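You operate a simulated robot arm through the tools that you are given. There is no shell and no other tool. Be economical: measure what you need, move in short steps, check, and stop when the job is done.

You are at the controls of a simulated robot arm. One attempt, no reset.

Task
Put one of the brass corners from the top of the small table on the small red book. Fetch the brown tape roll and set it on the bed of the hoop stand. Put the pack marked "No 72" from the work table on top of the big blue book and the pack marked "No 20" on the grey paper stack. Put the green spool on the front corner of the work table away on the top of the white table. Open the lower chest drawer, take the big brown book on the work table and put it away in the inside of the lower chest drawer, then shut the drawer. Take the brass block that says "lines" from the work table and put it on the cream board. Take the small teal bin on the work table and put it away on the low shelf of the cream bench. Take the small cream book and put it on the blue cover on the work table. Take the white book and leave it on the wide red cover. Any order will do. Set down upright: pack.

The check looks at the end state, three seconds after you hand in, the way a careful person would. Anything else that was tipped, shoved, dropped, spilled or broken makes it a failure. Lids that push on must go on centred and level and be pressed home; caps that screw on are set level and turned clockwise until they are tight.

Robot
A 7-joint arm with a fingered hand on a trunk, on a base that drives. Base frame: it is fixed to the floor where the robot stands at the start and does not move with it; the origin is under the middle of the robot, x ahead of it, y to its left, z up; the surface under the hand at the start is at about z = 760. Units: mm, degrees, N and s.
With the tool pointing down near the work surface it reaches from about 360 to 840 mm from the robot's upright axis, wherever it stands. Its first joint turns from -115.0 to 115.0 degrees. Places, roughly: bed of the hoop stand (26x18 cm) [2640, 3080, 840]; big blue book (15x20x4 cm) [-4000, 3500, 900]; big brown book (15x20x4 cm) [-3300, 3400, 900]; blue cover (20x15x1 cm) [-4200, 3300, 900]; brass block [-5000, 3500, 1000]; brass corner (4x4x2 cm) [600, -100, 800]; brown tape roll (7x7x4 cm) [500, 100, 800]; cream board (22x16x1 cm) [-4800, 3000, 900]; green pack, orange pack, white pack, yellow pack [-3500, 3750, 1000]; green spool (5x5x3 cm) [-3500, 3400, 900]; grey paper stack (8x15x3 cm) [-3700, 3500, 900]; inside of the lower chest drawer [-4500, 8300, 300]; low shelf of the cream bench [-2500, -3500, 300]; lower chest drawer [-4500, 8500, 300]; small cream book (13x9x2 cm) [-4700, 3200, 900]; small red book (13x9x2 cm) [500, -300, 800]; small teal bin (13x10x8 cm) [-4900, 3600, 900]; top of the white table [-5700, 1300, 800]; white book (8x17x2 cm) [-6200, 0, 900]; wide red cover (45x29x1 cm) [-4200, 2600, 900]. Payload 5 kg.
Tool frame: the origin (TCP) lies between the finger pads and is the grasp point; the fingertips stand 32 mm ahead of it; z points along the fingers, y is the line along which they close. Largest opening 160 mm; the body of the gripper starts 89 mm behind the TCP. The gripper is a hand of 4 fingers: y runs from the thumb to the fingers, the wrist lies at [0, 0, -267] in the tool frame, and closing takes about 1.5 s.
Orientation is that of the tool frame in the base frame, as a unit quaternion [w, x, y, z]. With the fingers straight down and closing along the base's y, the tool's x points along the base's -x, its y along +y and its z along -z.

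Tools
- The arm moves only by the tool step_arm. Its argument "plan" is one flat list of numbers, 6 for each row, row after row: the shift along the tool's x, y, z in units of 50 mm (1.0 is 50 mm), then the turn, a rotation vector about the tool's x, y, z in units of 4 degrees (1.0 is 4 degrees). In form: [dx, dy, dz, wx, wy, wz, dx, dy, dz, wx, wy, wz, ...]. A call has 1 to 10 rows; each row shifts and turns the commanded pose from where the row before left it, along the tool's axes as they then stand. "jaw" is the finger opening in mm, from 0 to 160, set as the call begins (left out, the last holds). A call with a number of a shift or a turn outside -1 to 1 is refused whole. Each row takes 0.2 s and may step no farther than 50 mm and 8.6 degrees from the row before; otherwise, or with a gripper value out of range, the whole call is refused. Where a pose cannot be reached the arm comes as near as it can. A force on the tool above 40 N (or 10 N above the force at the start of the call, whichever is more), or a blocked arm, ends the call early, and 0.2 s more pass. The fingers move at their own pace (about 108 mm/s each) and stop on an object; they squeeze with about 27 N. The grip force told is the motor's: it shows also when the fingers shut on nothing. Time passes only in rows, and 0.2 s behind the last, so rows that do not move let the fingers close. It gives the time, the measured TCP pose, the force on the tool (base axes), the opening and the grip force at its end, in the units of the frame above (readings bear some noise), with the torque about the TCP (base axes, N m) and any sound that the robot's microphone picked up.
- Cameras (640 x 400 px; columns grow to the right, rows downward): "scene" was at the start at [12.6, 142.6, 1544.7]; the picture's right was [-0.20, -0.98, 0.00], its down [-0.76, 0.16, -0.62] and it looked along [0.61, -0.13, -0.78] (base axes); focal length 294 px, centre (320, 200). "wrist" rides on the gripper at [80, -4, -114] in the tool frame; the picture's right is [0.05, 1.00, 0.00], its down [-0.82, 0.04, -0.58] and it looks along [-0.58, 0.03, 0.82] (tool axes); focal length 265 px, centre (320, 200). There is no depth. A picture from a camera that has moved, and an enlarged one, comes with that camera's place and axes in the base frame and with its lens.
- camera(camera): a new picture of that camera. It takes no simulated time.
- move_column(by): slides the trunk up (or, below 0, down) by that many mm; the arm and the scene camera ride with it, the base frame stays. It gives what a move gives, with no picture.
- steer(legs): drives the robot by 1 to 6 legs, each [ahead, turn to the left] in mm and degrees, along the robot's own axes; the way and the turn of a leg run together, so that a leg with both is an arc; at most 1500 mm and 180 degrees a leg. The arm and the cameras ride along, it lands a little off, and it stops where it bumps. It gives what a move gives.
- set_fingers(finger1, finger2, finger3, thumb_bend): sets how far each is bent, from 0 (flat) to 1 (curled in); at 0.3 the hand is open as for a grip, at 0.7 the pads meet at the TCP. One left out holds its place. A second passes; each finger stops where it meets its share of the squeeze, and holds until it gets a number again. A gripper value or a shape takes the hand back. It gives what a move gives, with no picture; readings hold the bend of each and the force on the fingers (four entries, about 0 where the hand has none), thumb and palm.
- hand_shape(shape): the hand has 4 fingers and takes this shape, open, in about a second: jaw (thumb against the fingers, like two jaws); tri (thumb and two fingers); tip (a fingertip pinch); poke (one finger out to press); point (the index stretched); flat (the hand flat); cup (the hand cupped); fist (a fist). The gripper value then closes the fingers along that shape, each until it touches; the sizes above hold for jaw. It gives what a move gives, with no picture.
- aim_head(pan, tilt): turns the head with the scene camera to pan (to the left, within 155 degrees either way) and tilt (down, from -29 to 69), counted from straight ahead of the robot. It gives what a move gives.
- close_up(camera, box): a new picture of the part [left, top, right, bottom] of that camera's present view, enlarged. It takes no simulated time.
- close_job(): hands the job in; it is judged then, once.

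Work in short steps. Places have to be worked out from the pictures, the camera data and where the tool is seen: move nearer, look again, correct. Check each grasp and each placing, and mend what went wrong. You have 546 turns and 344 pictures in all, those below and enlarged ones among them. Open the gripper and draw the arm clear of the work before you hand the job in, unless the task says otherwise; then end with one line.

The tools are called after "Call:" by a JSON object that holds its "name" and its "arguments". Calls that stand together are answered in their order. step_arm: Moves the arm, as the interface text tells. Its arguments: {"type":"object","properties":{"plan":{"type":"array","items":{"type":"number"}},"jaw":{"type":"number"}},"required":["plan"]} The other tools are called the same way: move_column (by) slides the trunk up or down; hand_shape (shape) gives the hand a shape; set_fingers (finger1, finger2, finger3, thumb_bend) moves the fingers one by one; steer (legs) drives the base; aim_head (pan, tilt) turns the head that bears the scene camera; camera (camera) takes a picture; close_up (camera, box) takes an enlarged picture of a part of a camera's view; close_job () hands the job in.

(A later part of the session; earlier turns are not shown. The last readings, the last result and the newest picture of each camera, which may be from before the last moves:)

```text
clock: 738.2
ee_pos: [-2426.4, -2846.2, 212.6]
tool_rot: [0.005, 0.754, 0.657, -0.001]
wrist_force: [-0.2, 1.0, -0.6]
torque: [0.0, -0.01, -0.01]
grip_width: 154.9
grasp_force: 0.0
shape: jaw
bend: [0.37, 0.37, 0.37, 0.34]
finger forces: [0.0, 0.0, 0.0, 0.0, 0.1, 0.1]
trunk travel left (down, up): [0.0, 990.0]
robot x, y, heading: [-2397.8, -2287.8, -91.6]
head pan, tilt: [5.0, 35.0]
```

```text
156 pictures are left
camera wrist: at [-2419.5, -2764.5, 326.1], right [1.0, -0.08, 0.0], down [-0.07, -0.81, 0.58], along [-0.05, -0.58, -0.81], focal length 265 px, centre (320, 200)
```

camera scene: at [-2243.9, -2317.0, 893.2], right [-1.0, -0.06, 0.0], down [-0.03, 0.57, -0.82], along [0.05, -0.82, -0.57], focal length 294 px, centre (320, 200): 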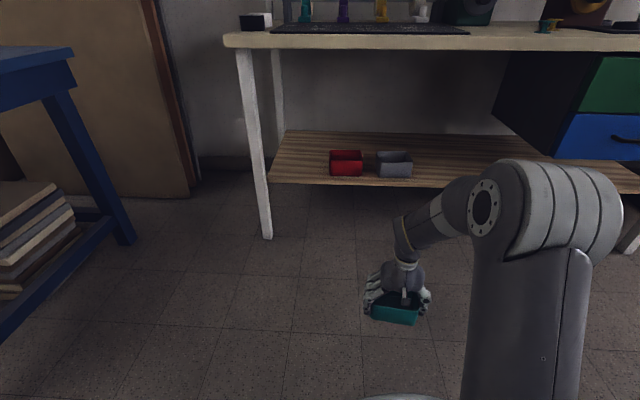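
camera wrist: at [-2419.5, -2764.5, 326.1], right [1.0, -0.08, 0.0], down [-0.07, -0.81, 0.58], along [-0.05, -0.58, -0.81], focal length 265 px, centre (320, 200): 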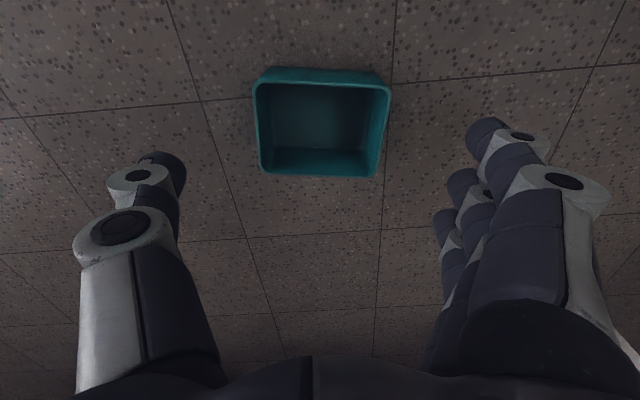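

The bin stands at (-2427,-2853). Now tilt the hand 44° forward about the TCP.

Call:
{"name": "step_arm", "arguments": {"plan": [0, 0, 0, 0, -1, 0, 0, 0, 0, 0, -1, 0, 0, 0, 0, 0, -1, 0, 0, 0, 0, 0, -1, 0, 0, 0, 0, 0, -1, 0, 0, 0, 0, 0, -1, 0, 0, 0, 0, 0, -1, 0, 0, 0, 0, 0, -1, 0, 0, 0, 0, 0, -1, 0, 0, 0, 0, 0, -1, 0]}}

Call:
{"name": "camera", "arguments": {"camera": "wrist"}}

```text
clock: 740.4
ee_pos: [-2425.1, -2845.8, 201.4]
tool_rot: [0.209, 0.717, 0.621, -0.236]
wrist_force: [-0.8, 0.4, -0.3]
torque: [-0.01, 0.01, 0.01]
grip_width: 154.9
grasp_force: 0.0
shape: jaw
bend: [0.37, 0.37, 0.37, 0.34]
finger forces: [0.0, 0.1, 0.0, 0.0, 0.1, 0.0]
out of reach, approached as far as the arm can: row 9
trunk travel left (down, up): [0.0, 990.0]
robot x, y, heading: [-2405.3, -2285.5, -91.7]
head pan, tilt: [5.0, 35.0]
```

```text
155 pictures are left
camera wrist: at [-2411.6, -2714.2, 245.9], right [0.99, -0.1, -0.02], down [-0.01, -0.31, 0.95], along [-0.1, -0.95, -0.31], focal length 265 px, centre (320, 200)
```

wrist: 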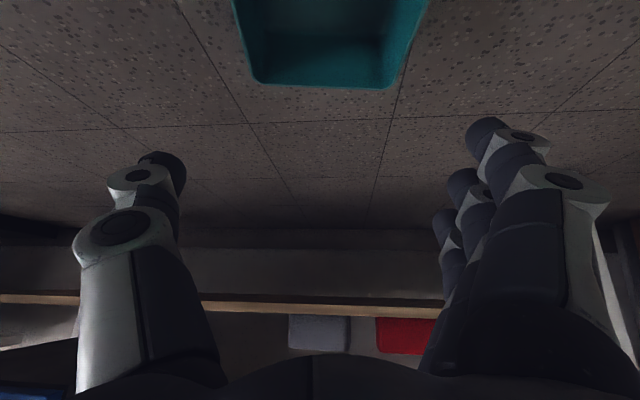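

The tilt is 37°; a longer reach should allow more. I'll back the base 110 mm, extend the arm, and tilt a bit further.

Call:
{"name": "steer", "arguments": {"legs": [[-110, 0]]}}

Call:
{"name": "step_arm", "arguments": {"plan": [-0.7, 0, 0.5, 0, 0, 0, -0.7, 0, 0.5, 0, 0, 0, -0.35, 0, 0.26, 0, -1, 0, 0, 0, 0, 0, -1, 0, 0, 0, 0, 0, -0.5, 0, 0, 0, 0, 0, 0, 0]}}

Call:
{"name": "camera", "arguments": {"camera": "wrist"}}

```text
clock: 741.6
ee_pos: [-2423.8, -2734.9, 202.4]
tool_rot: [0.207, 0.719, 0.621, -0.235]
wrist_force: [0.0, 0.5, -0.1]
torque: [0.02, 0.04, 0.03]
grip_width: 155.0
grasp_force: 0.1
shape: jaw
bend: [0.37, 0.37, 0.37, 0.34]
finger forces: [0.2, 0.0, 0.1, 0.0, 0.0, 0.0]
trunk travel left (down, up): [0.0, 990.0]
robot x, y, heading: [-2402.8, -2178.6, -91.8]
head pan, tilt: [5.0, 35.0]
```

```text
clock: 743.0
ee_pos: [-2438.5, -2840.8, 203.5]
tool_rot: [0.261, 0.695, 0.6, -0.298]
wrist_force: [0.0, -0.5, 0.5]
torque: [0.01, 0.01, 0.01]
grip_width: 154.9
grasp_force: 0.1
shape: jaw
bend: [0.37, 0.37, 0.37, 0.34]
finger forces: [0.0, 0.0, 0.0, 0.1, 0.0, 0.1]
trunk travel left (down, up): [0.0, 990.0]
robot x, y, heading: [-2405.5, -2172.6, -91.9]
head pan, tilt: [5.0, 35.0]
```

```text
154 pictures are left
camera wrist: at [-2422.4, -2703.8, 223.1], right [0.99, -0.11, -0.03], down [0.02, -0.14, 0.99], along [-0.11, -0.98, -0.14], focal length 265 px, centre (320, 200)
```

wrist: 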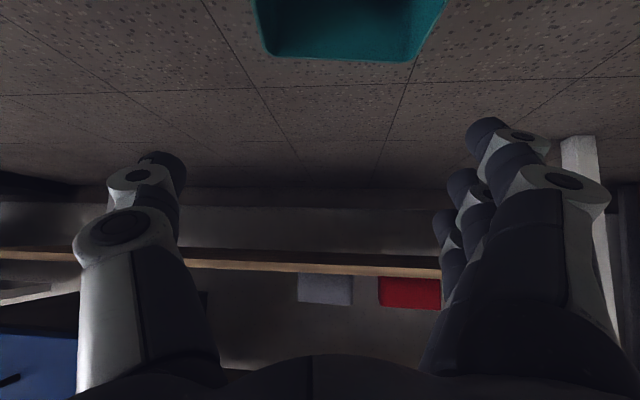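

Tilt is 47°. Now straight down over the bin (two of three steps), then check.

Call:
{"name": "step_arm", "arguments": {"plan": [0.69, 0.075, 0.637, 0, 0, 0, 0.69, 0.075, 0.637, 0, 0, 0, 0, 0, 0, 0, 0, 0]}}

Call:
{"name": "camera", "arguments": {"camera": "wrist"}}

Call:
{"name": "close_up", "arguments": {"camera": "scene", "box": [300, 220, 500, 380]}}

```text
clock: 743.8
ee_pos: [-2428.6, -2839.5, 112.8]
tool_rot: [0.262, 0.695, 0.6, -0.299]
wrist_force: [-0.9, 0.6, -0.6]
torque: [-0.03, 0.04, 0.01]
grip_width: 155.1
grasp_force: 0.1
shape: jaw
bend: [0.37, 0.37, 0.37, 0.34]
finger forces: [0.1, 0.1, 0.0, 0.1, 0.0, 0.0]
trunk travel left (down, up): [0.0, 990.0]
robot x, y, heading: [-2399.4, -2171.3, -91.6]
head pan, tilt: [5.0, 35.0]
```

```text
153 pictures are left
camera wrist: at [-2412.9, -2701.4, 132.9], right [0.99, -0.11, -0.03], down [0.02, -0.14, 0.99], along [-0.11, -0.98, -0.14], focal length 265 px, centre (320, 200)
```

wrist: 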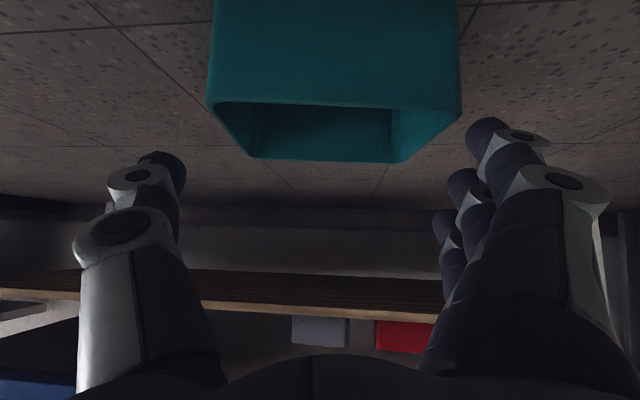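

```text
2.50 times, centred on (400, 300) of scene
camera zoom: at [-2240.5, -2206.4, 893.2], right [-1.0, -0.06, 0.0], down [-0.03, 0.57, -0.82], along [0.05, -0.82, -0.57], focal length 734 px, centre (120, -50)
```

zoom: 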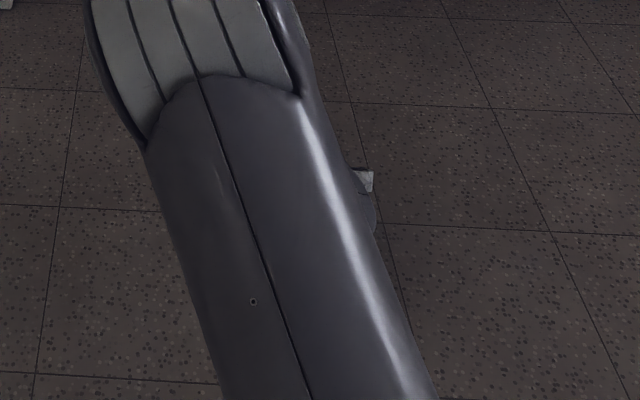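

Good alignment. Lower to z≈63 and close.

Call:
{"name": "step_arm", "arguments": {"plan": [0.36, 0.06, 0.34, 0, 0, 0, 0.36, 0.04, 0.34, 0, 0, 0, 0, 0, 0, 0, 0, 0]}}

Call:
{"name": "step_arm", "arguments": {"plan": [0, 0, 0, 0, 0, 0, 0, 0, 0, 0, 0, 0, 0, 0, 0, 0, 0, 0, 0, 0, 0, 0, 0, 0, 0, 0, 0, 0, 0, 0], "jaw": 80}}

Call:
{"name": "camera", "arguments": {"camera": "wrist"}}

```text
clock: 744.6
ee_pos: [-2421.9, -2839.2, 62.2]
tool_rot: [0.261, 0.695, 0.601, -0.297]
wrist_force: [0.3, -0.3, -0.1]
torque: [0.0, -0.06, 0.03]
grip_width: 154.9
grasp_force: 0.0
shape: jaw
bend: [0.37, 0.37, 0.37, 0.34]
finger forces: [0.0, 0.1, 0.0, 0.0, 0.0, 0.0]
trunk travel left (down, up): [0.0, 990.0]
robot x, y, heading: [-2401.0, -2170.9, -91.8]
head pan, tilt: [5.0, 35.0]
```

```text
clock: 745.8
ee_pos: [-2422.0, -2839.4, 61.8]
tool_rot: [0.261, 0.696, 0.6, -0.298]
wrist_force: [0.1, -0.4, 0.4]
torque: [0.01, -0.03, -0.03]
grip_width: 125.2
grasp_force: 26.6
shape: jaw
bend: [0.6, 0.6, 0.6, 0.57]
finger forces: [8.1, 8.0, 8.0, 0.0, 23.9, 0.1]
trunk travel left (down, up): [0.0, 990.0]
robot x, y, heading: [-2402.4, -2175.1, -91.7]
head pan, tilt: [5.0, 35.0]
```

```text
151 pictures are left
camera wrist: at [-2406.8, -2702.6, 82.2], right [0.99, -0.11, -0.03], down [0.02, -0.14, 0.99], along [-0.11, -0.98, -0.14], focal length 265 px, centre (320, 200)
```

wrist: 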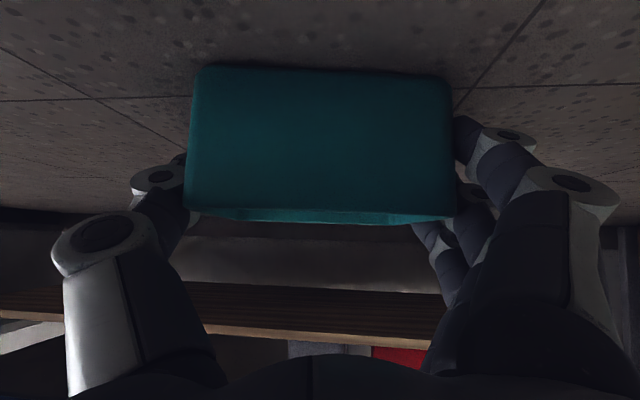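

Firm re-grip. Now lift straight up ~350 mm.

Call:
{"name": "step_arm", "arguments": {"plan": [-0.3, 0, -0.28, 0, 0, 0, -0.654, 0, -0.617, 0, 0, 0, -0.654, 0, -0.617, 0, 0, 0, -0.654, 0, -0.617, 0, 0, 0, -0.654, 0, -0.617, 0, 0, 0, -0.654, 0, -0.617, 0, 0, 0, -0.654, 0, -0.617, 0, 0, 0, -0.654, 0, -0.617, 0, 0, 0, 0, 0, 0, 0, 0, 0]}}

Call:
{"name": "camera", "arguments": {"camera": "wrist"}}

Call:
{"name": "camera", "arguments": {"camera": "scene"}}

```text
clock: 747.8
ee_pos: [-2425.9, -2841.9, 398.0]
tool_rot: [0.26, 0.695, 0.6, -0.298]
wrist_force: [-0.2, -0.3, -1.1]
torque: [0.02, -0.01, -0.03]
grip_width: 125.2
grasp_force: 26.9
shape: jaw
bend: [0.6, 0.6, 0.6, 0.57]
finger forces: [8.0, 8.0, 8.1, 0.1, 24.1, 0.0]
trunk travel left (down, up): [0.0, 990.0]
robot x, y, heading: [-2402.3, -2170.1, -91.9]
head pan, tilt: [5.0, 35.0]
```

```text
150 pictures are left
camera wrist: at [-2409.5, -2705.7, 419.0], right [0.99, -0.11, -0.03], down [0.02, -0.14, 0.99], along [-0.11, -0.98, -0.14], focal length 265 px, centre (320, 200)
```

wrist: 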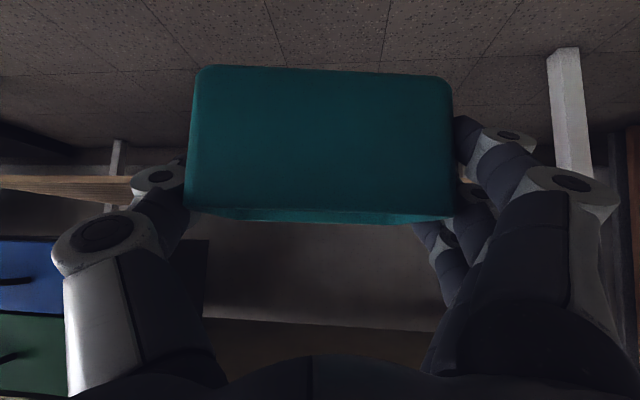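

```text
149 pictures are left
camera scene: at [-2240.5, -2206.4, 893.2], right [-1.0, -0.06, 0.0], down [-0.03, 0.57, -0.82], along [0.05, -0.82, -0.57], focal length 294 px, centre (320, 200)
```

scene: 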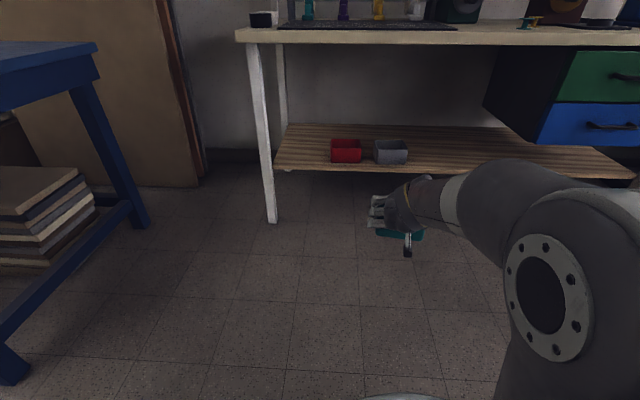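

Shelf height checks out at ≈295. I'll sidestep the base to x≈-2716 (turn, 470 mm, turn back).

Call:
{"name": "steer", "arguments": {"legs": [[0, -40], [470, 0], [0, 41.7]]}}

Call:
{"name": "camera", "arguments": {"camera": "scene"}}

Call:
{"name": "camera", "arguments": {"camera": "wrist"}}

```text
clock: 754.3
ee_pos: [-2725.0, -3179.9, 398.8]
tool_rot: [0.261, 0.693, 0.602, -0.297]
wrist_force: [0.2, 0.0, -0.1]
torque: [0.01, 0.02, -0.03]
grip_width: 125.1
grasp_force: 27.5
shape: jaw
bend: [0.6, 0.6, 0.6, 0.57]
finger forces: [8.0, 8.0, 8.0, 0.0, 24.2, 0.1]
trunk travel left (down, up): [0.0, 990.0]
robot x, y, heading: [-2704.0, -2516.7, -91.4]
head pan, tilt: [5.0, 35.0]
```

```text
148 pictures are left
camera scene: at [-2544.5, -2542.5, 893.1], right [-1.0, -0.06, 0.0], down [-0.04, 0.57, -0.82], along [0.05, -0.82, -0.57], focal length 294 px, centre (320, 200)
```

scene: 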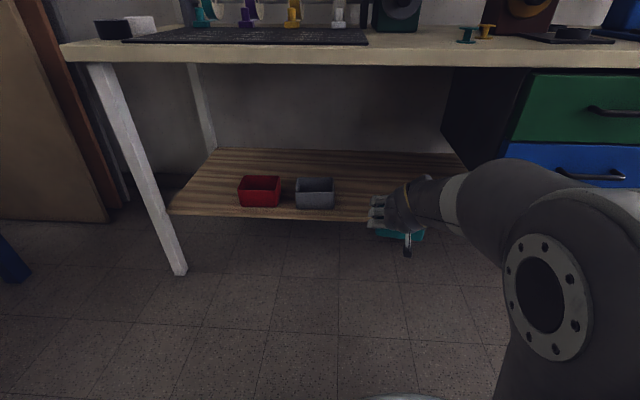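

```text
147 pictures are left
camera wrist: at [-2710.0, -3043.1, 418.6], right [0.99, -0.1, -0.03], down [0.02, -0.14, 0.99], along [-0.1, -0.98, -0.14], focal length 265 px, centre (320, 200)
```

wrist: 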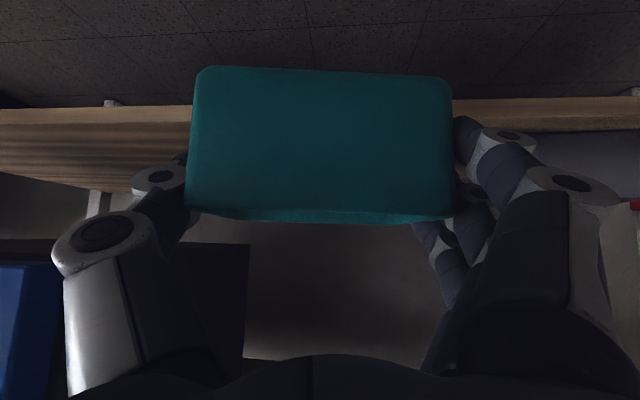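

The shelf's front edge is at z≈304 and clear below the bin (bottom at 337); the drawer box starts at x≈-3000. I'll drive 185 mm forward.

Call:
{"name": "steer", "arguments": {"legs": [[185, 0]]}}

Call:
{"name": "camera", "arguments": {"camera": "scene"}}

Call:
{"name": "camera", "arguments": {"camera": "wrist"}}

```text
clock: 755.8
ee_pos: [-2729.7, -3358.3, 398.0]
tool_rot: [0.262, 0.693, 0.603, -0.296]
wrist_force: [-0.2, 0.5, -1.2]
torque: [0.0, -0.02, 0.02]
grip_width: 125.3
grasp_force: 27.0
shape: jaw
bend: [0.6, 0.6, 0.6, 0.57]
finger forces: [8.0, 8.0, 7.9, 0.1, 24.0, 0.0]
trunk travel left (down, up): [0.0, 990.0]
robot x, y, heading: [-2711.6, -2692.7, -91.1]
head pan, tilt: [5.0, 35.0]
```

```text
146 pictures are left
camera scene: at [-2548.9, -2721.4, 893.2], right [-1.0, -0.06, 0.0], down [-0.04, 0.57, -0.82], along [0.05, -0.82, -0.57], focal length 294 px, centre (320, 200)
```

scene: 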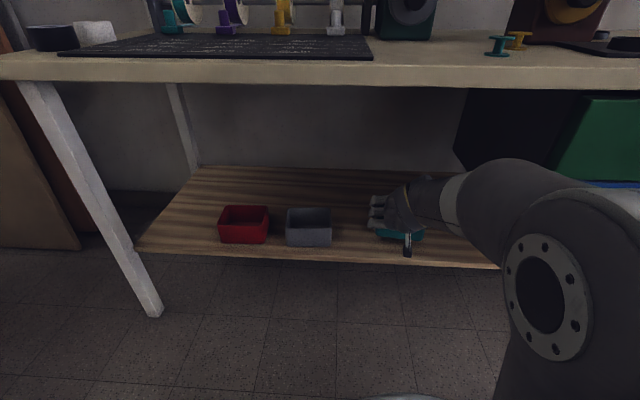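

```text
145 pictures are left
camera wrist: at [-2714.7, -3221.9, 418.6], right [0.99, -0.1, -0.03], down [0.02, -0.14, 0.99], along [-0.1, -0.98, -0.14], focal length 265 px, centre (320, 200)
```

wrist: 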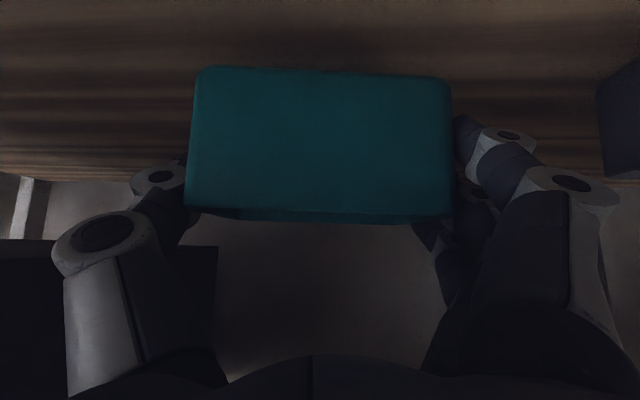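

The shelf front is at y≈-3314, so I'll push the bin 45 mm further in before lowering.

Call:
{"name": "step_arm", "arguments": {"plan": [-0.3, 0.06, 0.32, 0, 0, 0, -0.3, 0.06, 0.32, 0, 0, 0, 0.29, 0, 0.274, 0, 0, 0, 0.1, 0, 0.096, 0, 0, 0, 0, 0, 0, 0, 0, 0]}}

Call:
{"name": "step_arm", "arguments": {"plan": [0.045, 0, 0.042, 0, 0, 0, 0.045, 0, 0.042, 0, 0, 0, 0.045, 0, 0.042, 0, 0, 0, 0.045, 0, 0.042, 0, 0, 0]}}

```text
clock: 757.0
ee_pos: [-2729.0, -3404.7, 371.2]
tool_rot: [0.261, 0.693, 0.603, -0.296]
wrist_force: [0.4, 0.1, -0.4]
torque: [0.02, -0.02, -0.03]
grip_width: 125.3
grasp_force: 26.4
shape: jaw
bend: [0.6, 0.6, 0.6, 0.57]
finger forces: [8.0, 7.9, 8.0, 0.0, 24.1, 0.0]
trunk travel left (down, up): [0.0, 990.0]
robot x, y, heading: [-2709.6, -2693.9, -91.5]
head pan, tilt: [5.0, 35.0]
```

```text
clock: 758.0
ee_pos: [-2730.2, -3403.8, 361.2]
tool_rot: [0.263, 0.692, 0.602, -0.298]
wrist_force: [0.6, 1.1, 6.0]
torque: [-0.08, -0.09, 0.09]
grip_width: 125.1
grasp_force: 26.9
shape: jaw
bend: [0.6, 0.6, 0.6, 0.57]
finger forces: [8.3, 8.2, 8.4, 0.0, 24.4, 0.0]
trunk travel left (down, up): [0.0, 990.0]
robot x, y, heading: [-2712.5, -2689.9, -91.3]
head pan, tilt: [5.0, 35.0]
```

Contact on the shelf. Opening and withdrawing straight back toward the robot.

Call:
{"name": "step_arm", "arguments": {"plan": [0, 0, 0, 0, 0, 0, 0, 0, 0, 0, 0, 0, 0, 0, 0, 0, 0, 0, 0, 0, 0, 0, 0, 0], "jaw": 155}}

Call:
{"name": "camera", "arguments": {"camera": "wrist"}}

```text
clock: 759.0
ee_pos: [-2729.7, -3403.0, 360.5]
tool_rot: [0.262, 0.693, 0.603, -0.297]
wrist_force: [-0.2, 0.2, 1.1]
torque: [0.0, -0.02, 0.0]
grip_width: 154.9
grasp_force: 0.0
shape: jaw
bend: [0.37, 0.37, 0.37, 0.34]
finger forces: [0.0, 0.0, 0.0, 0.1, 0.1, 0.0]
trunk travel left (down, up): [0.0, 990.0]
robot x, y, heading: [-2706.1, -2688.6, -91.4]
head pan, tilt: [5.0, 35.0]
```

```text
144 pictures are left
camera wrist: at [-2714.9, -3266.2, 380.0], right [0.99, -0.1, -0.03], down [0.02, -0.14, 0.99], along [-0.1, -0.98, -0.14], focal length 265 px, centre (320, 200)
```

wrist: 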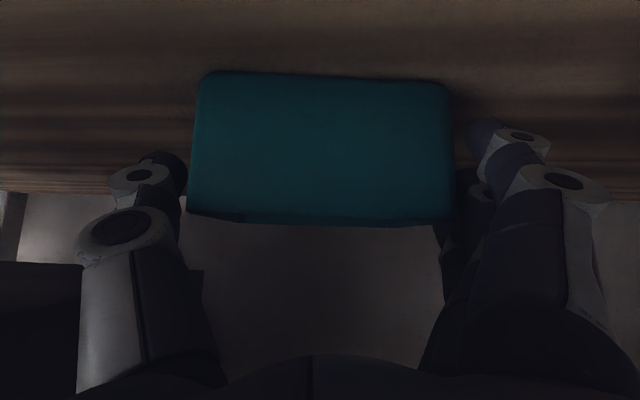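

The bin stands free of the fingers. I'll reverse the base 300 mm.

Call:
{"name": "steer", "arguments": {"legs": [[-300, 0]]}}

Call:
{"name": "camera", "arguments": {"camera": "scene"}}

```text
clock: 761.0
ee_pos: [-2720.1, -3097.1, 360.5]
tool_rot: [0.262, 0.692, 0.604, -0.296]
wrist_force: [-0.2, -0.3, -0.2]
torque: [-0.03, -0.02, -0.02]
grip_width: 154.8
grasp_force: 0.1
shape: jaw
bend: [0.37, 0.37, 0.37, 0.34]
finger forces: [0.0, 0.0, 0.0, 0.0, 0.0, 0.1]
trunk travel left (down, up): [0.0, 990.0]
robot x, y, heading: [-2704.1, -2387.0, -91.2]
head pan, tilt: [5.0, 35.0]
```

```text
143 pictures are left
camera scene: at [-2541.7, -2415.6, 893.2], right [-1.0, -0.07, 0.0], down [-0.04, 0.57, -0.82], along [0.05, -0.82, -0.57], focal length 294 px, centre (320, 200)
```

scene: 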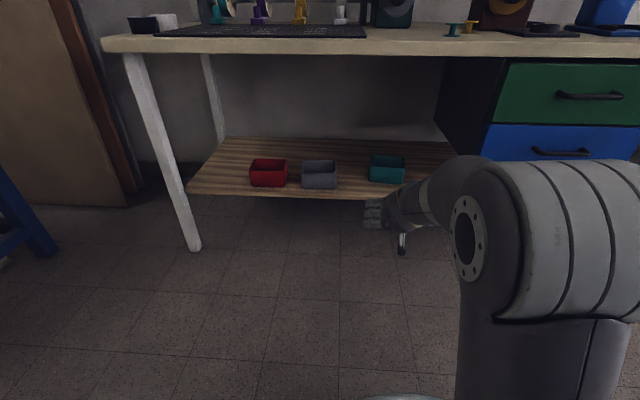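

The teal bin rests on the low shelf. Now raise the trunk, straighten the hand, and go for the white book.

Call:
{"name": "steer", "arguments": {"legs": [[-150, 0]]}}

Call:
{"name": "move_column", "arguments": {"by": 400}}

Call:
{"name": "move_column", "arguments": {"by": 275}}

Call:
{"name": "step_arm", "arguments": {"plan": [0.4, 0, -0.5, 0, 1, 0, 0.4, 0, -0.5, 0, 1, 0, 0.4, 0, -0.5, 0, 1, 0, 0.3, 0, -0.5, 0, 1, 0, 0.3, 0, -0.5, 0, 1, 0, 0.3, 0, -0.5, 0, 1, 0, 0.3, 0, -0.5, 0, 1, 0, 0.3, 0, -0.5, 0, 1, 0, 0, 0, 0, 0, 1, 0, 0, 0, 0, 0, 1, 0], "jaw": 60}}

Call:
{"name": "step_arm", "arguments": {"plan": [0, 0, 0, 0, 1, 0, 0, 0, 0, 0, 0.67, 0, 0, 0, 0, 0, 0, 0]}}

```text
clock: 762.4
ee_pos: [-2717.6, -2947.9, 359.6]
tool_rot: [0.261, 0.692, 0.604, -0.297]
wrist_force: [0.2, -0.1, -0.2]
torque: [0.0, 0.01, 0.04]
grip_width: 155.1
grasp_force: 0.1
shape: jaw
bend: [0.37, 0.37, 0.37, 0.34]
finger forces: [0.0, 0.1, 0.0, 0.1, 0.0, 0.0]
trunk travel left (down, up): [0.0, 990.0]
robot x, y, heading: [-2702.7, -2238.3, -91.6]
head pan, tilt: [5.0, 35.0]
```

```text
clock: 766.2
ee_pos: [-2717.4, -2948.2, 759.9]
tool_rot: [0.262, 0.692, 0.604, -0.296]
wrist_force: [0.1, -0.8, 0.2]
torque: [0.0, 0.01, 0.01]
grip_width: 154.8
grasp_force: 0.0
shape: jaw
bend: [0.37, 0.37, 0.37, 0.34]
finger forces: [0.0, 0.0, 0.0, 0.1, 0.0, 0.0]
trunk travel left (down, up): [-400.0, 590.0]
robot x, y, heading: [-2703.2, -2236.2, -91.2]
head pan, tilt: [5.0, 35.0]
```

```text
clock: 769.0
ee_pos: [-2717.3, -2948.9, 1033.4]
tool_rot: [0.263, 0.692, 0.603, -0.296]
wrist_force: [0.2, -0.2, 0.1]
torque: [0.01, 0.0, 0.0]
grip_width: 154.9
grasp_force: 0.0
shape: jaw
bend: [0.37, 0.37, 0.37, 0.34]
finger forces: [0.1, 0.1, 0.0, 0.1, 0.1, 0.1]
trunk travel left (down, up): [-675.0, 315.0]
robot x, y, heading: [-2696.1, -2238.8, -91.1]
head pan, tilt: [5.0, 35.0]
```

```text
clock: 771.2
ee_pos: [-2687.3, -2733.5, 1126.7]
tool_rot: [0.039, 0.751, 0.658, -0.041]
wrist_force: [-0.5, 0.1, -0.2]
torque: [0.01, 0.03, -0.01]
grip_width: 60.7
grasp_force: 0.0
shape: jaw
bend: [0.73, 0.73, 0.73, 0.7]
finger forces: [0.0, 0.1, 0.1, 0.1, 0.0, 0.0]
trunk travel left (down, up): [-675.0, 315.0]
robot x, y, heading: [-2698.0, -2236.6, -91.0]
head pan, tilt: [5.0, 35.0]
```

```text
clock: 772.0
ee_pos: [-2687.6, -2733.5, 1128.7]
tool_rot: [0.002, 0.753, 0.658, 0.002]
wrist_force: [-0.6, 0.3, -0.9]
torque: [-0.01, -0.01, 0.04]
grip_width: 60.6
grasp_force: 0.0
shape: jaw
bend: [0.73, 0.73, 0.73, 0.7]
finger forces: [0.0, 0.0, 0.0, 0.0, 0.1, 0.0]
trunk travel left (down, up): [-675.0, 315.0]
robot x, y, heading: [-2701.7, -2235.3, -91.2]
head pan, tilt: [5.0, 35.0]
```

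Hand is vertical again. I'll turn to face west and look.

Call:
{"name": "step_arm", "arguments": {"plan": [0, 0, -1, 0, 0, -0.8, 0, 0, -1, 0, 0, -0.8]}}

Call:
{"name": "steer", "arguments": {"legs": [[0, -90]]}}

Call:
{"name": "aim_head", "arguments": {"pan": -15, "tilt": 18}}

Call:
{"name": "camera", "arguments": {"camera": "scene"}}

```text
clock: 772.6
ee_pos: [-2688.7, -2732.8, 1228.7]
tool_rot: [0.003, 0.714, 0.7, 0.003]
wrist_force: [0.1, 0.8, -0.3]
torque: [0.01, 0.0, -0.03]
grip_width: 60.7
grasp_force: 0.1
shape: jaw
bend: [0.73, 0.73, 0.73, 0.7]
finger forces: [0.0, 0.0, 0.1, 0.1, 0.0, 0.0]
trunk travel left (down, up): [-675.0, 315.0]
robot x, y, heading: [-2702.1, -2238.0, -91.3]
head pan, tilt: [5.0, 35.0]
```

```text
clock: 777.0
ee_pos: [-3195.8, -2212.5, 1228.4]
tool_rot: [0.002, 0.999, -0.047, -0.001]
wrist_force: [0.2, -0.6, -0.1]
torque: [0.01, 0.03, -0.04]
grip_width: 60.8
grasp_force: 0.0
shape: jaw
bend: [0.73, 0.73, 0.73, 0.7]
finger forces: [0.1, 0.0, 0.0, 0.0, 0.0, 0.0]
trunk travel left (down, up): [-675.0, 315.0]
robot x, y, heading: [-2701.0, -2235.6, 174.6]
head pan, tilt: [5.0, 35.0]
```

```text
clock: 777.8
ee_pos: [-3196.7, -2213.2, 1228.4]
tool_rot: [0.003, 0.999, -0.048, 0.0]
wrist_force: [0.9, -0.5, -1.3]
torque: [-0.03, -0.01, 0.02]
grip_width: 60.5
grasp_force: 0.1
shape: jaw
bend: [0.73, 0.73, 0.73, 0.7]
finger forces: [0.0, 0.0, 0.0, 0.1, 0.0, 0.1]
trunk travel left (down, up): [-675.0, 315.0]
robot x, y, heading: [-2701.3, -2235.2, 174.2]
head pan, tilt: [-15.0, 18.0]
```

```text
142 pictures are left
camera scene: at [-2744.5, -2364.3, 1595.2], right [0.35, 0.94, 0.0], down [0.29, -0.11, -0.95], along [-0.89, 0.33, -0.31], focal length 294 px, centre (320, 200)
```

scene: 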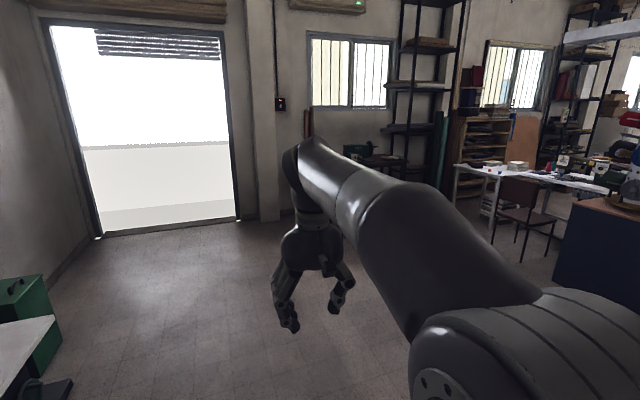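

The desk is near pixel (393,160). I'll go via (-4000,-300) to pass between the two chairs.

Call:
{"name": "steer", "arguments": {"legs": [[0, -50.3], [1500, 0], [830, 0], [0, 46]]}}

Call:
{"name": "aim_head", "arguments": {"pan": 0, "tilt": 25}}

Call:
{"name": "camera", "arguments": {"camera": "scene"}}

```text
clock: 793.6
ee_pos: [-4525.9, -286.6, 1227.8]
tool_rot: [0.002, 0.997, -0.081, 0.0]
wrist_force: [0.7, -1.0, -0.2]
torque: [0.01, 0.01, -0.02]
grip_width: 60.5
grasp_force: 0.1
shape: jaw
bend: [0.73, 0.73, 0.73, 0.7]
finger forces: [0.1, 0.0, 0.1, 0.1, 0.1, 0.1]
trunk travel left (down, up): [-675.0, 315.0]
robot x, y, heading: [-4030.2, -344.0, 170.8]
head pan, tilt: [-15.0, 18.0]
```

```text
clock: 794.4
ee_pos: [-4525.7, -286.8, 1228.2]
tool_rot: [0.002, 0.997, -0.08, 0.0]
wrist_force: [-0.5, -0.4, -0.7]
torque: [-0.01, -0.01, 0.03]
grip_width: 60.7
grasp_force: 0.1
shape: jaw
bend: [0.73, 0.73, 0.73, 0.7]
finger forces: [0.0, 0.0, 0.1, 0.0, 0.0, 0.0]
trunk travel left (down, up): [-675.0, 315.0]
robot x, y, heading: [-4032.6, -342.7, 170.7]
head pan, tilt: [0.0, 25.0]
```

```text
141 pictures are left
camera scene: at [-4090.5, -490.6, 1584.0], right [0.16, 0.99, 0.0], down [0.42, -0.07, -0.91], along [-0.89, 0.14, -0.42], focal length 294 px, centre (320, 200)
```

scene: 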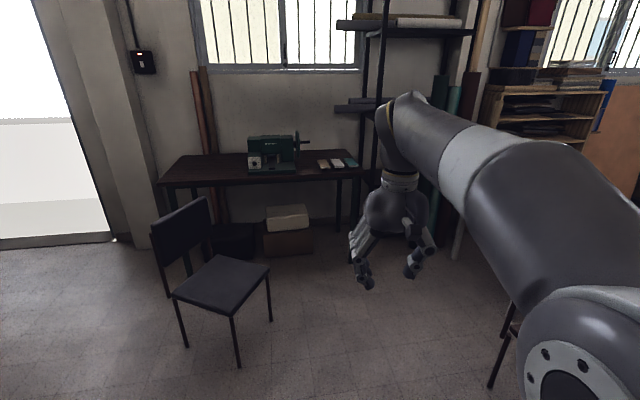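

I see three small books on the dark desk. Zooming to identify the white one.

Call:
{"name": "close_up", "arguments": {"camera": "scene", "box": [240, 120, 400, 220]}}

```text
4.00 times, centred on (320, 170) of scene
camera zoom: at [-4090.5, -490.6, 1584.0], right [0.16, 0.99, 0.0], down [0.42, -0.07, -0.91], along [-0.89, 0.14, -0.42], focal length 1174 px, centre (320, 320)
```

zoom: 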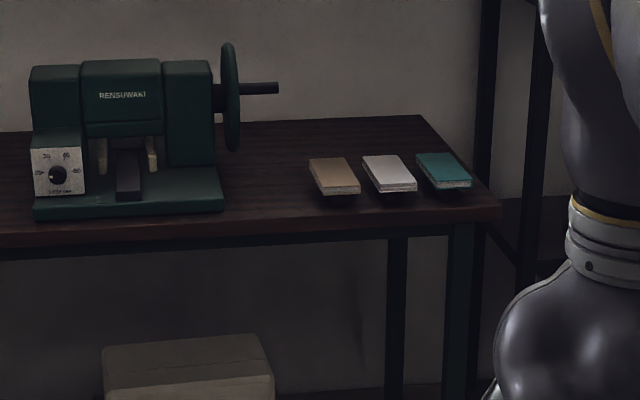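

The white book is the middle one of three, with gaps of ~25 mm. I'll drive up to the desk and square to it.

Call:
{"name": "steer", "arguments": {"legs": [[0, -2.9], [1450, 0], [0, 12]]}}

Call:
{"name": "aim_head", "arguments": {"pan": 0, "tilt": 45}}

Call:
{"name": "camera", "arguments": {"camera": "scene"}}

Call:
{"name": "camera", "arguments": {"camera": "wrist"}}

```text
clock: 802.9
ee_pos: [-5976.7, -105.0, 1228.8]
tool_rot: [0.002, 1.0, 0.019, 0.0]
wrist_force: [-0.8, -0.6, -0.2]
torque: [0.02, -0.02, 0.01]
grip_width: 60.9
grasp_force: 0.1
shape: jaw
bend: [0.73, 0.73, 0.73, 0.7]
finger forces: [0.0, 0.1, 0.1, 0.0, 0.0, 0.0]
trunk travel left (down, up): [-675.0, 315.0]
robot x, y, heading: [-5482.2, -63.0, -177.7]
head pan, tilt: [0.0, 25.0]
```

```text
clock: 803.7
ee_pos: [-5978.6, -104.5, 1228.9]
tool_rot: [0.003, 1.0, 0.019, 0.0]
wrist_force: [0.2, -0.6, 0.9]
torque: [0.0, -0.02, -0.01]
grip_width: 60.5
grasp_force: 0.0
shape: jaw
bend: [0.73, 0.73, 0.73, 0.7]
finger forces: [0.0, 0.1, 0.0, 0.0, 0.0, 0.0]
trunk travel left (down, up): [-675.0, 315.0]
robot x, y, heading: [-5485.3, -62.2, -177.9]
head pan, tilt: [0.0, 45.0]
```

```text
139 pictures are left
camera scene: at [-5500.8, -218.0, 1553.4], right [-0.04, 1.0, 0.0], down [0.71, 0.03, -0.71], along [-0.71, -0.03, -0.71], focal length 294 px, centre (320, 200)
```

scene: 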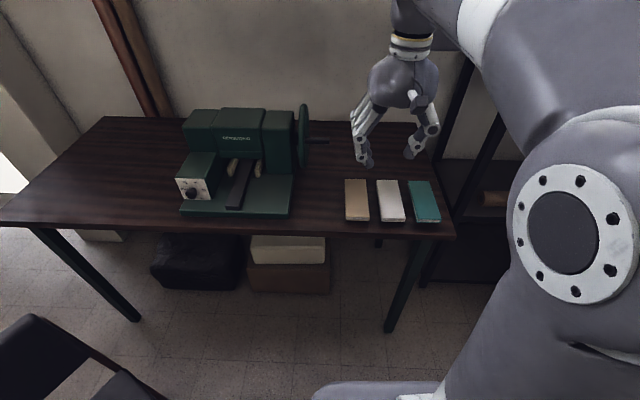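

```text
138 pictures are left
camera wrist: at [-5898.2, -96.4, 1342.4], right [0.09, -1.0, 0.01], down [-0.81, -0.07, 0.58], along [-0.57, -0.06, -0.82], focal length 265 px, centre (320, 200)
```

wrist: 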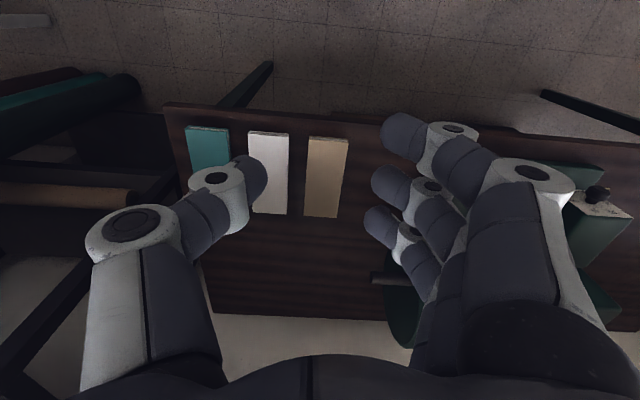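

White book: x −6067..−6240, y≈−30, top z≈910, gaps ≈30 mm either side. I'll advance 150 mm and position above it with the jaw at 95.

Call:
{"name": "steer", "arguments": {"legs": [[150, 0]]}}

Call:
{"name": "step_arm", "arguments": {"plan": [0, -0.7, 0.7, 0, 0, 0.5, 0, -0.7, 0.7, 0, 0, 0.5, 0, 0, 1, 0, 0, 0, 0, 0, 1, 0, 0, 0, 0, 0, 0.8, 0, 0, 0, 0, 0, 0, 0, 0, 0], "jaw": 95}}

Call:
{"name": "camera", "arguments": {"camera": "wrist"}}

```text
clock: 805.1
ee_pos: [-6130.6, -111.4, 1227.6]
tool_rot: [0.002, 1.0, 0.019, 0.002]
wrist_force: [-0.6, 0.4, -0.1]
torque: [0.01, -0.04, 0.05]
grip_width: 60.5
grasp_force: 0.0
shape: jaw
bend: [0.73, 0.73, 0.73, 0.7]
finger forces: [0.0, 0.0, 0.1, 0.0, 0.0, 0.0]
trunk travel left (down, up): [-675.0, 315.0]
robot x, y, heading: [-5636.2, -66.4, -177.7]
head pan, tilt: [0.0, 45.0]
```

```text
clock: 806.5
ee_pos: [-6129.4, -39.9, 1017.1]
tool_rot: [0.003, 1.0, -0.016, 0.001]
wrist_force: [-0.3, 0.3, 0.4]
torque: [-0.02, -0.02, -0.01]
grip_width: 94.3
grasp_force: 0.0
shape: jaw
bend: [0.71, 0.71, 0.71, 0.7]
finger forces: [0.1, 0.1, 0.1, 0.0, 0.0, 0.0]
trunk travel left (down, up): [-675.0, 315.0]
robot x, y, heading: [-5633.5, -65.8, -178.0]
head pan, tilt: [0.0, 45.0]
```

```text
137 pictures are left
camera wrist: at [-6048.6, -37.4, 1130.9], right [0.02, -1.0, 0.01], down [-0.82, -0.01, 0.58], along [-0.58, -0.02, -0.82], focal length 265 px, centre (320, 200)
```

wrist: 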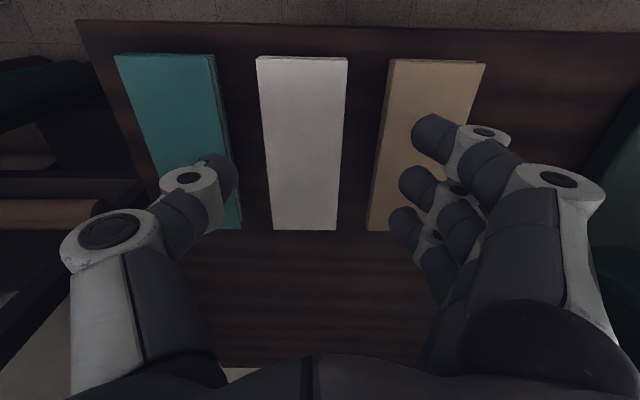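

Excellent alignment. I'll centre at (-6158,-27), narrow to 86 and descend to z≈958 to check the fingertips against the gaps.

Call:
{"name": "step_arm", "arguments": {"plan": [-0.58, -0.26, 0.4, 0, 0, 0.2, 0, 0, 0.78, 0, 0, 0, 0, 0, 0, 0, 0, 0], "jaw": 86}}

Call:
{"name": "camera", "arguments": {"camera": "wrist"}}

```text
clock: 807.3
ee_pos: [-6157.1, -27.5, 960.1]
tool_rot: [0.003, 1.0, -0.024, 0.0]
wrist_force: [-0.1, -0.3, 0.4]
torque: [-0.02, 0.03, -0.02]
grip_width: 86.6
grasp_force: 0.0
shape: jaw
bend: [0.72, 0.72, 0.72, 0.7]
finger forces: [0.1, 0.0, 0.0, 0.0, 0.0, 0.0]
trunk travel left (down, up): [-675.0, 315.0]
robot x, y, heading: [-5634.1, -69.6, -177.7]
head pan, tilt: [0.0, 45.0]
```

```text
136 pictures are left
camera wrist: at [-6077.1, -26.0, 1073.9], right [0.01, -1.0, 0.01], down [-0.82, 0.0, 0.58], along [-0.58, -0.01, -0.82], focal length 265 px, centre (320, 200)
```

wrist: 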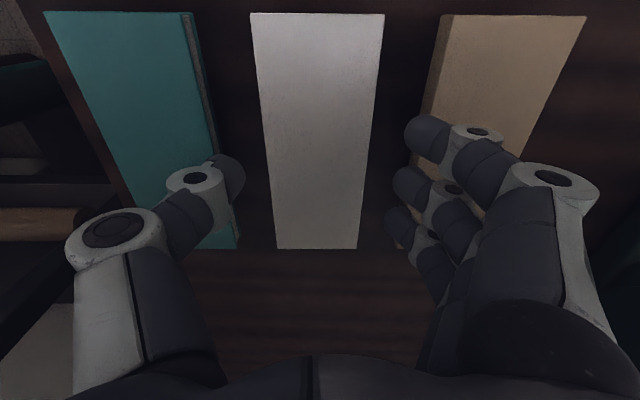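

The fingertips are still too wide for the gaps (tip gap exceeds the reading by ~18). I'll narrow to 68 and look again.

Call:
{"name": "step_arm", "arguments": {"plan": [0, 0, 0, 0, 0, 0, 0, 0, 0, 0, 0, 0, 0, 0, 0, 0, 0, 0], "jaw": 68}}

Call:
{"name": "camera", "arguments": {"camera": "wrist"}}

```text
clock: 808.1
ee_pos: [-6157.5, -26.4, 959.4]
tool_rot: [0.003, 1.0, -0.022, 0.001]
wrist_force: [0.2, -0.8, 0.3]
torque: [-0.01, -0.02, -0.03]
grip_width: 68.7
grasp_force: 0.0
shape: jaw
bend: [0.73, 0.73, 0.73, 0.7]
finger forces: [0.0, 0.0, 0.1, 0.0, 0.1, 0.0]
trunk travel left (down, up): [-675.0, 315.0]
robot x, y, heading: [-5631.6, -66.2, -177.5]
head pan, tilt: [0.0, 45.0]
```

```text
135 pictures are left
camera wrist: at [-6077.3, -25.9, 1074.0], right [0.01, -1.0, 0.01], down [-0.82, 0.0, 0.58], along [-0.58, -0.01, -0.82], focal length 265 px, centre (320, 200)
```

wrist: 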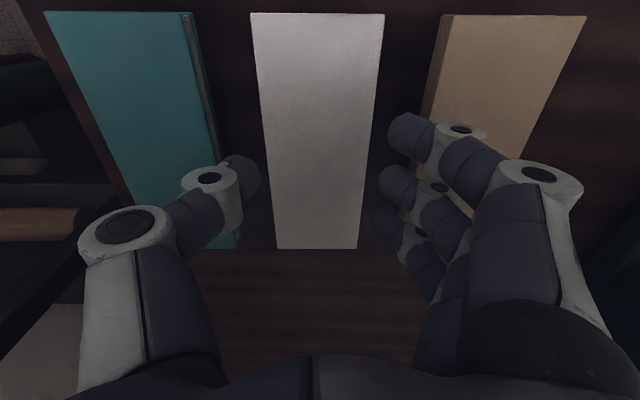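

Now the tips fit the gaps. I'll descend in small steps to z≈930.

Call:
{"name": "step_arm", "arguments": {"plan": [0, 0, 0.2, 0, 0, 0, 0, 0, 0.2, 0, 0, 0, 0, 0, 0.1, 0, 0, 0, 0, 0, 0.1, 0, 0, 0]}}

Call:
{"name": "camera", "arguments": {"camera": "wrist"}}

```text
clock: 809.1
ee_pos: [-6159.4, -26.6, 930.2]
tool_rot: [0.003, 1.0, -0.024, 0.001]
wrist_force: [0.2, 1.1, 1.1]
torque: [0.08, 0.03, -0.02]
grip_width: 69.3
grasp_force: 0.2
shape: jaw
bend: [0.73, 0.73, 0.73, 0.7]
finger forces: [0.0, 0.0, 0.2, 0.1, 1.6, 0.1]
trunk travel left (down, up): [-675.0, 315.0]
robot x, y, heading: [-5634.5, -66.7, -177.6]
head pan, tilt: [0.0, 45.0]
```

```text
134 pictures are left
camera wrist: at [-6079.2, -26.5, 1042.8], right [0.01, -1.0, 0.01], down [-0.82, 0.0, 0.58], along [-0.58, -0.01, -0.82], focal length 265 px, centre (320, 200)
```

wrist: 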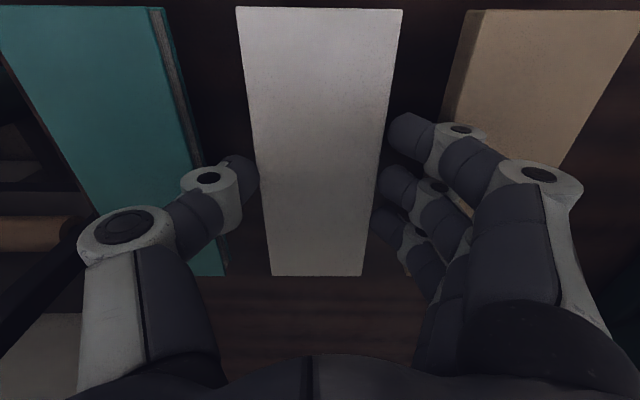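

The tips are in the gaps beside the book. Closing.

Call:
{"name": "step_arm", "arguments": {"plan": [0, 0, 0, 0, 0, 0, 0, 0, 0, 0, 0, 0, 0, 0, 0, 0, 0, 0, 0, 0, 0, 0, 0, 0, 0, 0, 0, 0, 0, 0], "jaw": 35}}

Call:
{"name": "camera", "arguments": {"camera": "wrist"}}

```text
clock: 810.3
ee_pos: [-6158.7, -28.0, 928.6]
tool_rot: [0.003, 1.0, -0.022, 0.001]
wrist_force: [0.2, -0.4, -0.3]
torque: [0.0, 0.0, -0.01]
grip_width: 63.9
grasp_force: 26.8
shape: jaw
bend: [0.73, 0.73, 0.73, 0.7]
finger forces: [8.4, 8.1, 8.0, 0.1, 23.7, 0.0]
trunk travel left (down, up): [-675.0, 315.0]
robot x, y, heading: [-5637.1, -65.1, -177.8]
head pan, tilt: [0.0, 45.0]
```

```text
133 pictures are left
camera wrist: at [-6079.1, -26.8, 1042.8], right [0.01, -1.0, 0.01], down [-0.82, 0.0, 0.58], along [-0.58, -0.01, -0.82], focal length 265 px, centre (320, 200)
```

wrist: 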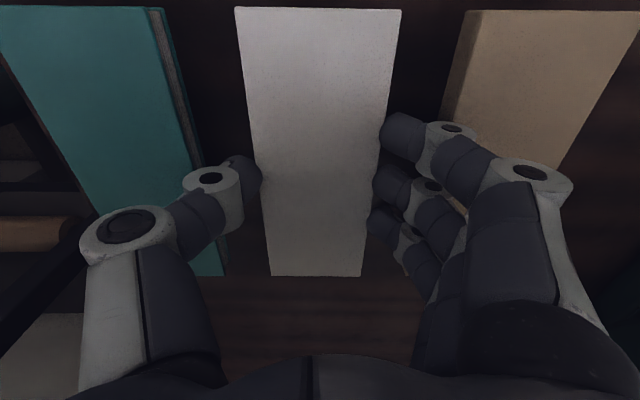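

Even grip (8 N per finger). Lift and check.

Call:
{"name": "step_arm", "arguments": {"plan": [0, 0, -0.2, 0, 0, 0, 0, 0, -0.3, 0, 0, 0, 0, 0, -0.6, 0, 0, 0, 0, 0, -0.8, 0, 0, 0, 0, 0, 0, 0, 0, 0]}}

Call:
{"name": "camera", "arguments": {"camera": "wrist"}}

Call:
{"name": "close_up", "arguments": {"camera": "scene", "box": [280, 60, 480, 240]}}

```text
clock: 811.5
ee_pos: [-6161.0, -26.6, 1026.1]
tool_rot: [0.002, 1.0, -0.023, 0.001]
wrist_force: [0.6, 0.0, -1.2]
torque: [0.03, -0.01, 0.0]
grip_width: 63.9
grasp_force: 27.0
shape: jaw
bend: [0.73, 0.73, 0.73, 0.7]
finger forces: [8.4, 8.0, 7.9, 0.0, 23.7, 0.0]
trunk travel left (down, up): [-675.0, 315.0]
robot x, y, heading: [-5639.2, -65.0, -177.6]
head pan, tilt: [0.0, 45.0]
```

```text
132 pictures are left
camera wrist: at [-6080.5, -25.8, 1140.2], right [0.01, -1.0, 0.01], down [-0.82, 0.0, 0.58], along [-0.58, -0.01, -0.82], focal length 265 px, centre (320, 200)
```

wrist: 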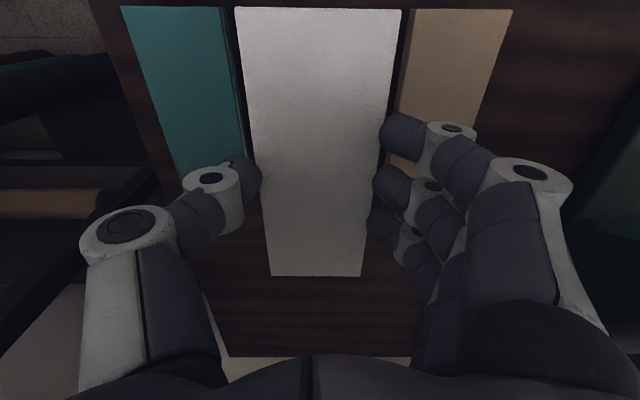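

```text
2.22 times, centred on (380, 150) of scene
camera zoom: at [-5652.7, -223.8, 1553.3], right [-0.04, 1.0, 0.0], down [0.71, 0.03, -0.71], along [-0.71, -0.03, -0.71], focal length 652 px, centre (187, 311)
```

zoom: 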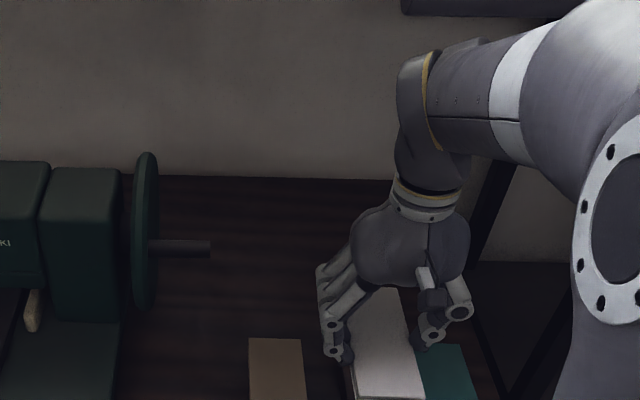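

The book is held and its neighbours are undisturbed. I'll raise, back out, and drive east along y≈-100.

Call:
{"name": "step_arm", "arguments": {"plan": [0.2, 0, -0.9, 0, 0, 0, 0.2, 0, -0.9, 0, 0, 0, 0.2, 0, -0.9, 0, 0, 0, 0, 0, -0.5, 0, 0, 0]}}

Call:
{"name": "steer", "arguments": {"legs": [[-350, 0], [0, 175]]}}

Call:
{"name": "aim_head", "arguments": {"pan": 5, "tilt": 25}}

Call:
{"name": "camera", "arguments": {"camera": "scene"}}

```text
clock: 812.5
ee_pos: [-6131.8, -26.3, 1184.8]
tool_rot: [0.003, 1.0, -0.021, 0.001]
wrist_force: [-0.5, 0.2, -1.9]
torque: [-0.03, 0.0, -0.03]
grip_width: 63.8
grasp_force: 27.4
shape: jaw
bend: [0.73, 0.73, 0.73, 0.7]
finger forces: [8.3, 8.1, 7.9, 0.0, 23.7, 0.1]
trunk travel left (down, up): [-675.0, 315.0]
robot x, y, heading: [-5635.9, -67.8, -177.9]
head pan, tilt: [0.0, 45.0]
```

```text
clock: 822.2
ee_pos: [-4788.9, -80.9, 1184.8]
tool_rot: [-0.001, 0.007, 1.0, 0.003]
wrist_force: [0.3, -0.4, -0.6]
torque: [-0.03, -0.04, -0.04]
grip_width: 63.5
grasp_force: 26.9
shape: jaw
bend: [0.73, 0.73, 0.73, 0.7]
finger forces: [8.3, 7.8, 7.8, 0.0, 23.4, 0.1]
trunk travel left (down, up): [-675.0, 315.0]
robot x, y, heading: [-5284.1, -56.5, 3.8]
head pan, tilt: [0.0, 45.0]
```

```text
clock: 823.0
ee_pos: [-4788.4, -82.2, 1183.4]
tool_rot: [-0.001, 0.008, 1.0, 0.002]
wrist_force: [0.4, 0.0, -1.0]
torque: [0.01, 0.0, 0.01]
grip_width: 63.8
grasp_force: 26.5
shape: jaw
bend: [0.73, 0.73, 0.73, 0.7]
finger forces: [8.3, 8.0, 7.9, 0.0, 23.4, 0.0]
trunk travel left (down, up): [-675.0, 315.0]
robot x, y, heading: [-5282.6, -57.7, 3.8]
head pan, tilt: [5.0, 25.0]
```

```text
130 pictures are left
camera scene: at [-5266.5, 111.9, 1583.8], right [0.16, -0.99, 0.0], down [-0.42, -0.07, -0.91], along [0.89, 0.14, -0.42], focal length 294 px, centre (320, 200)
```

scene: 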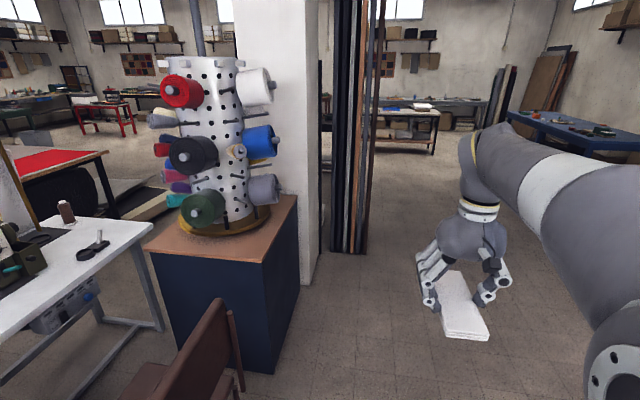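

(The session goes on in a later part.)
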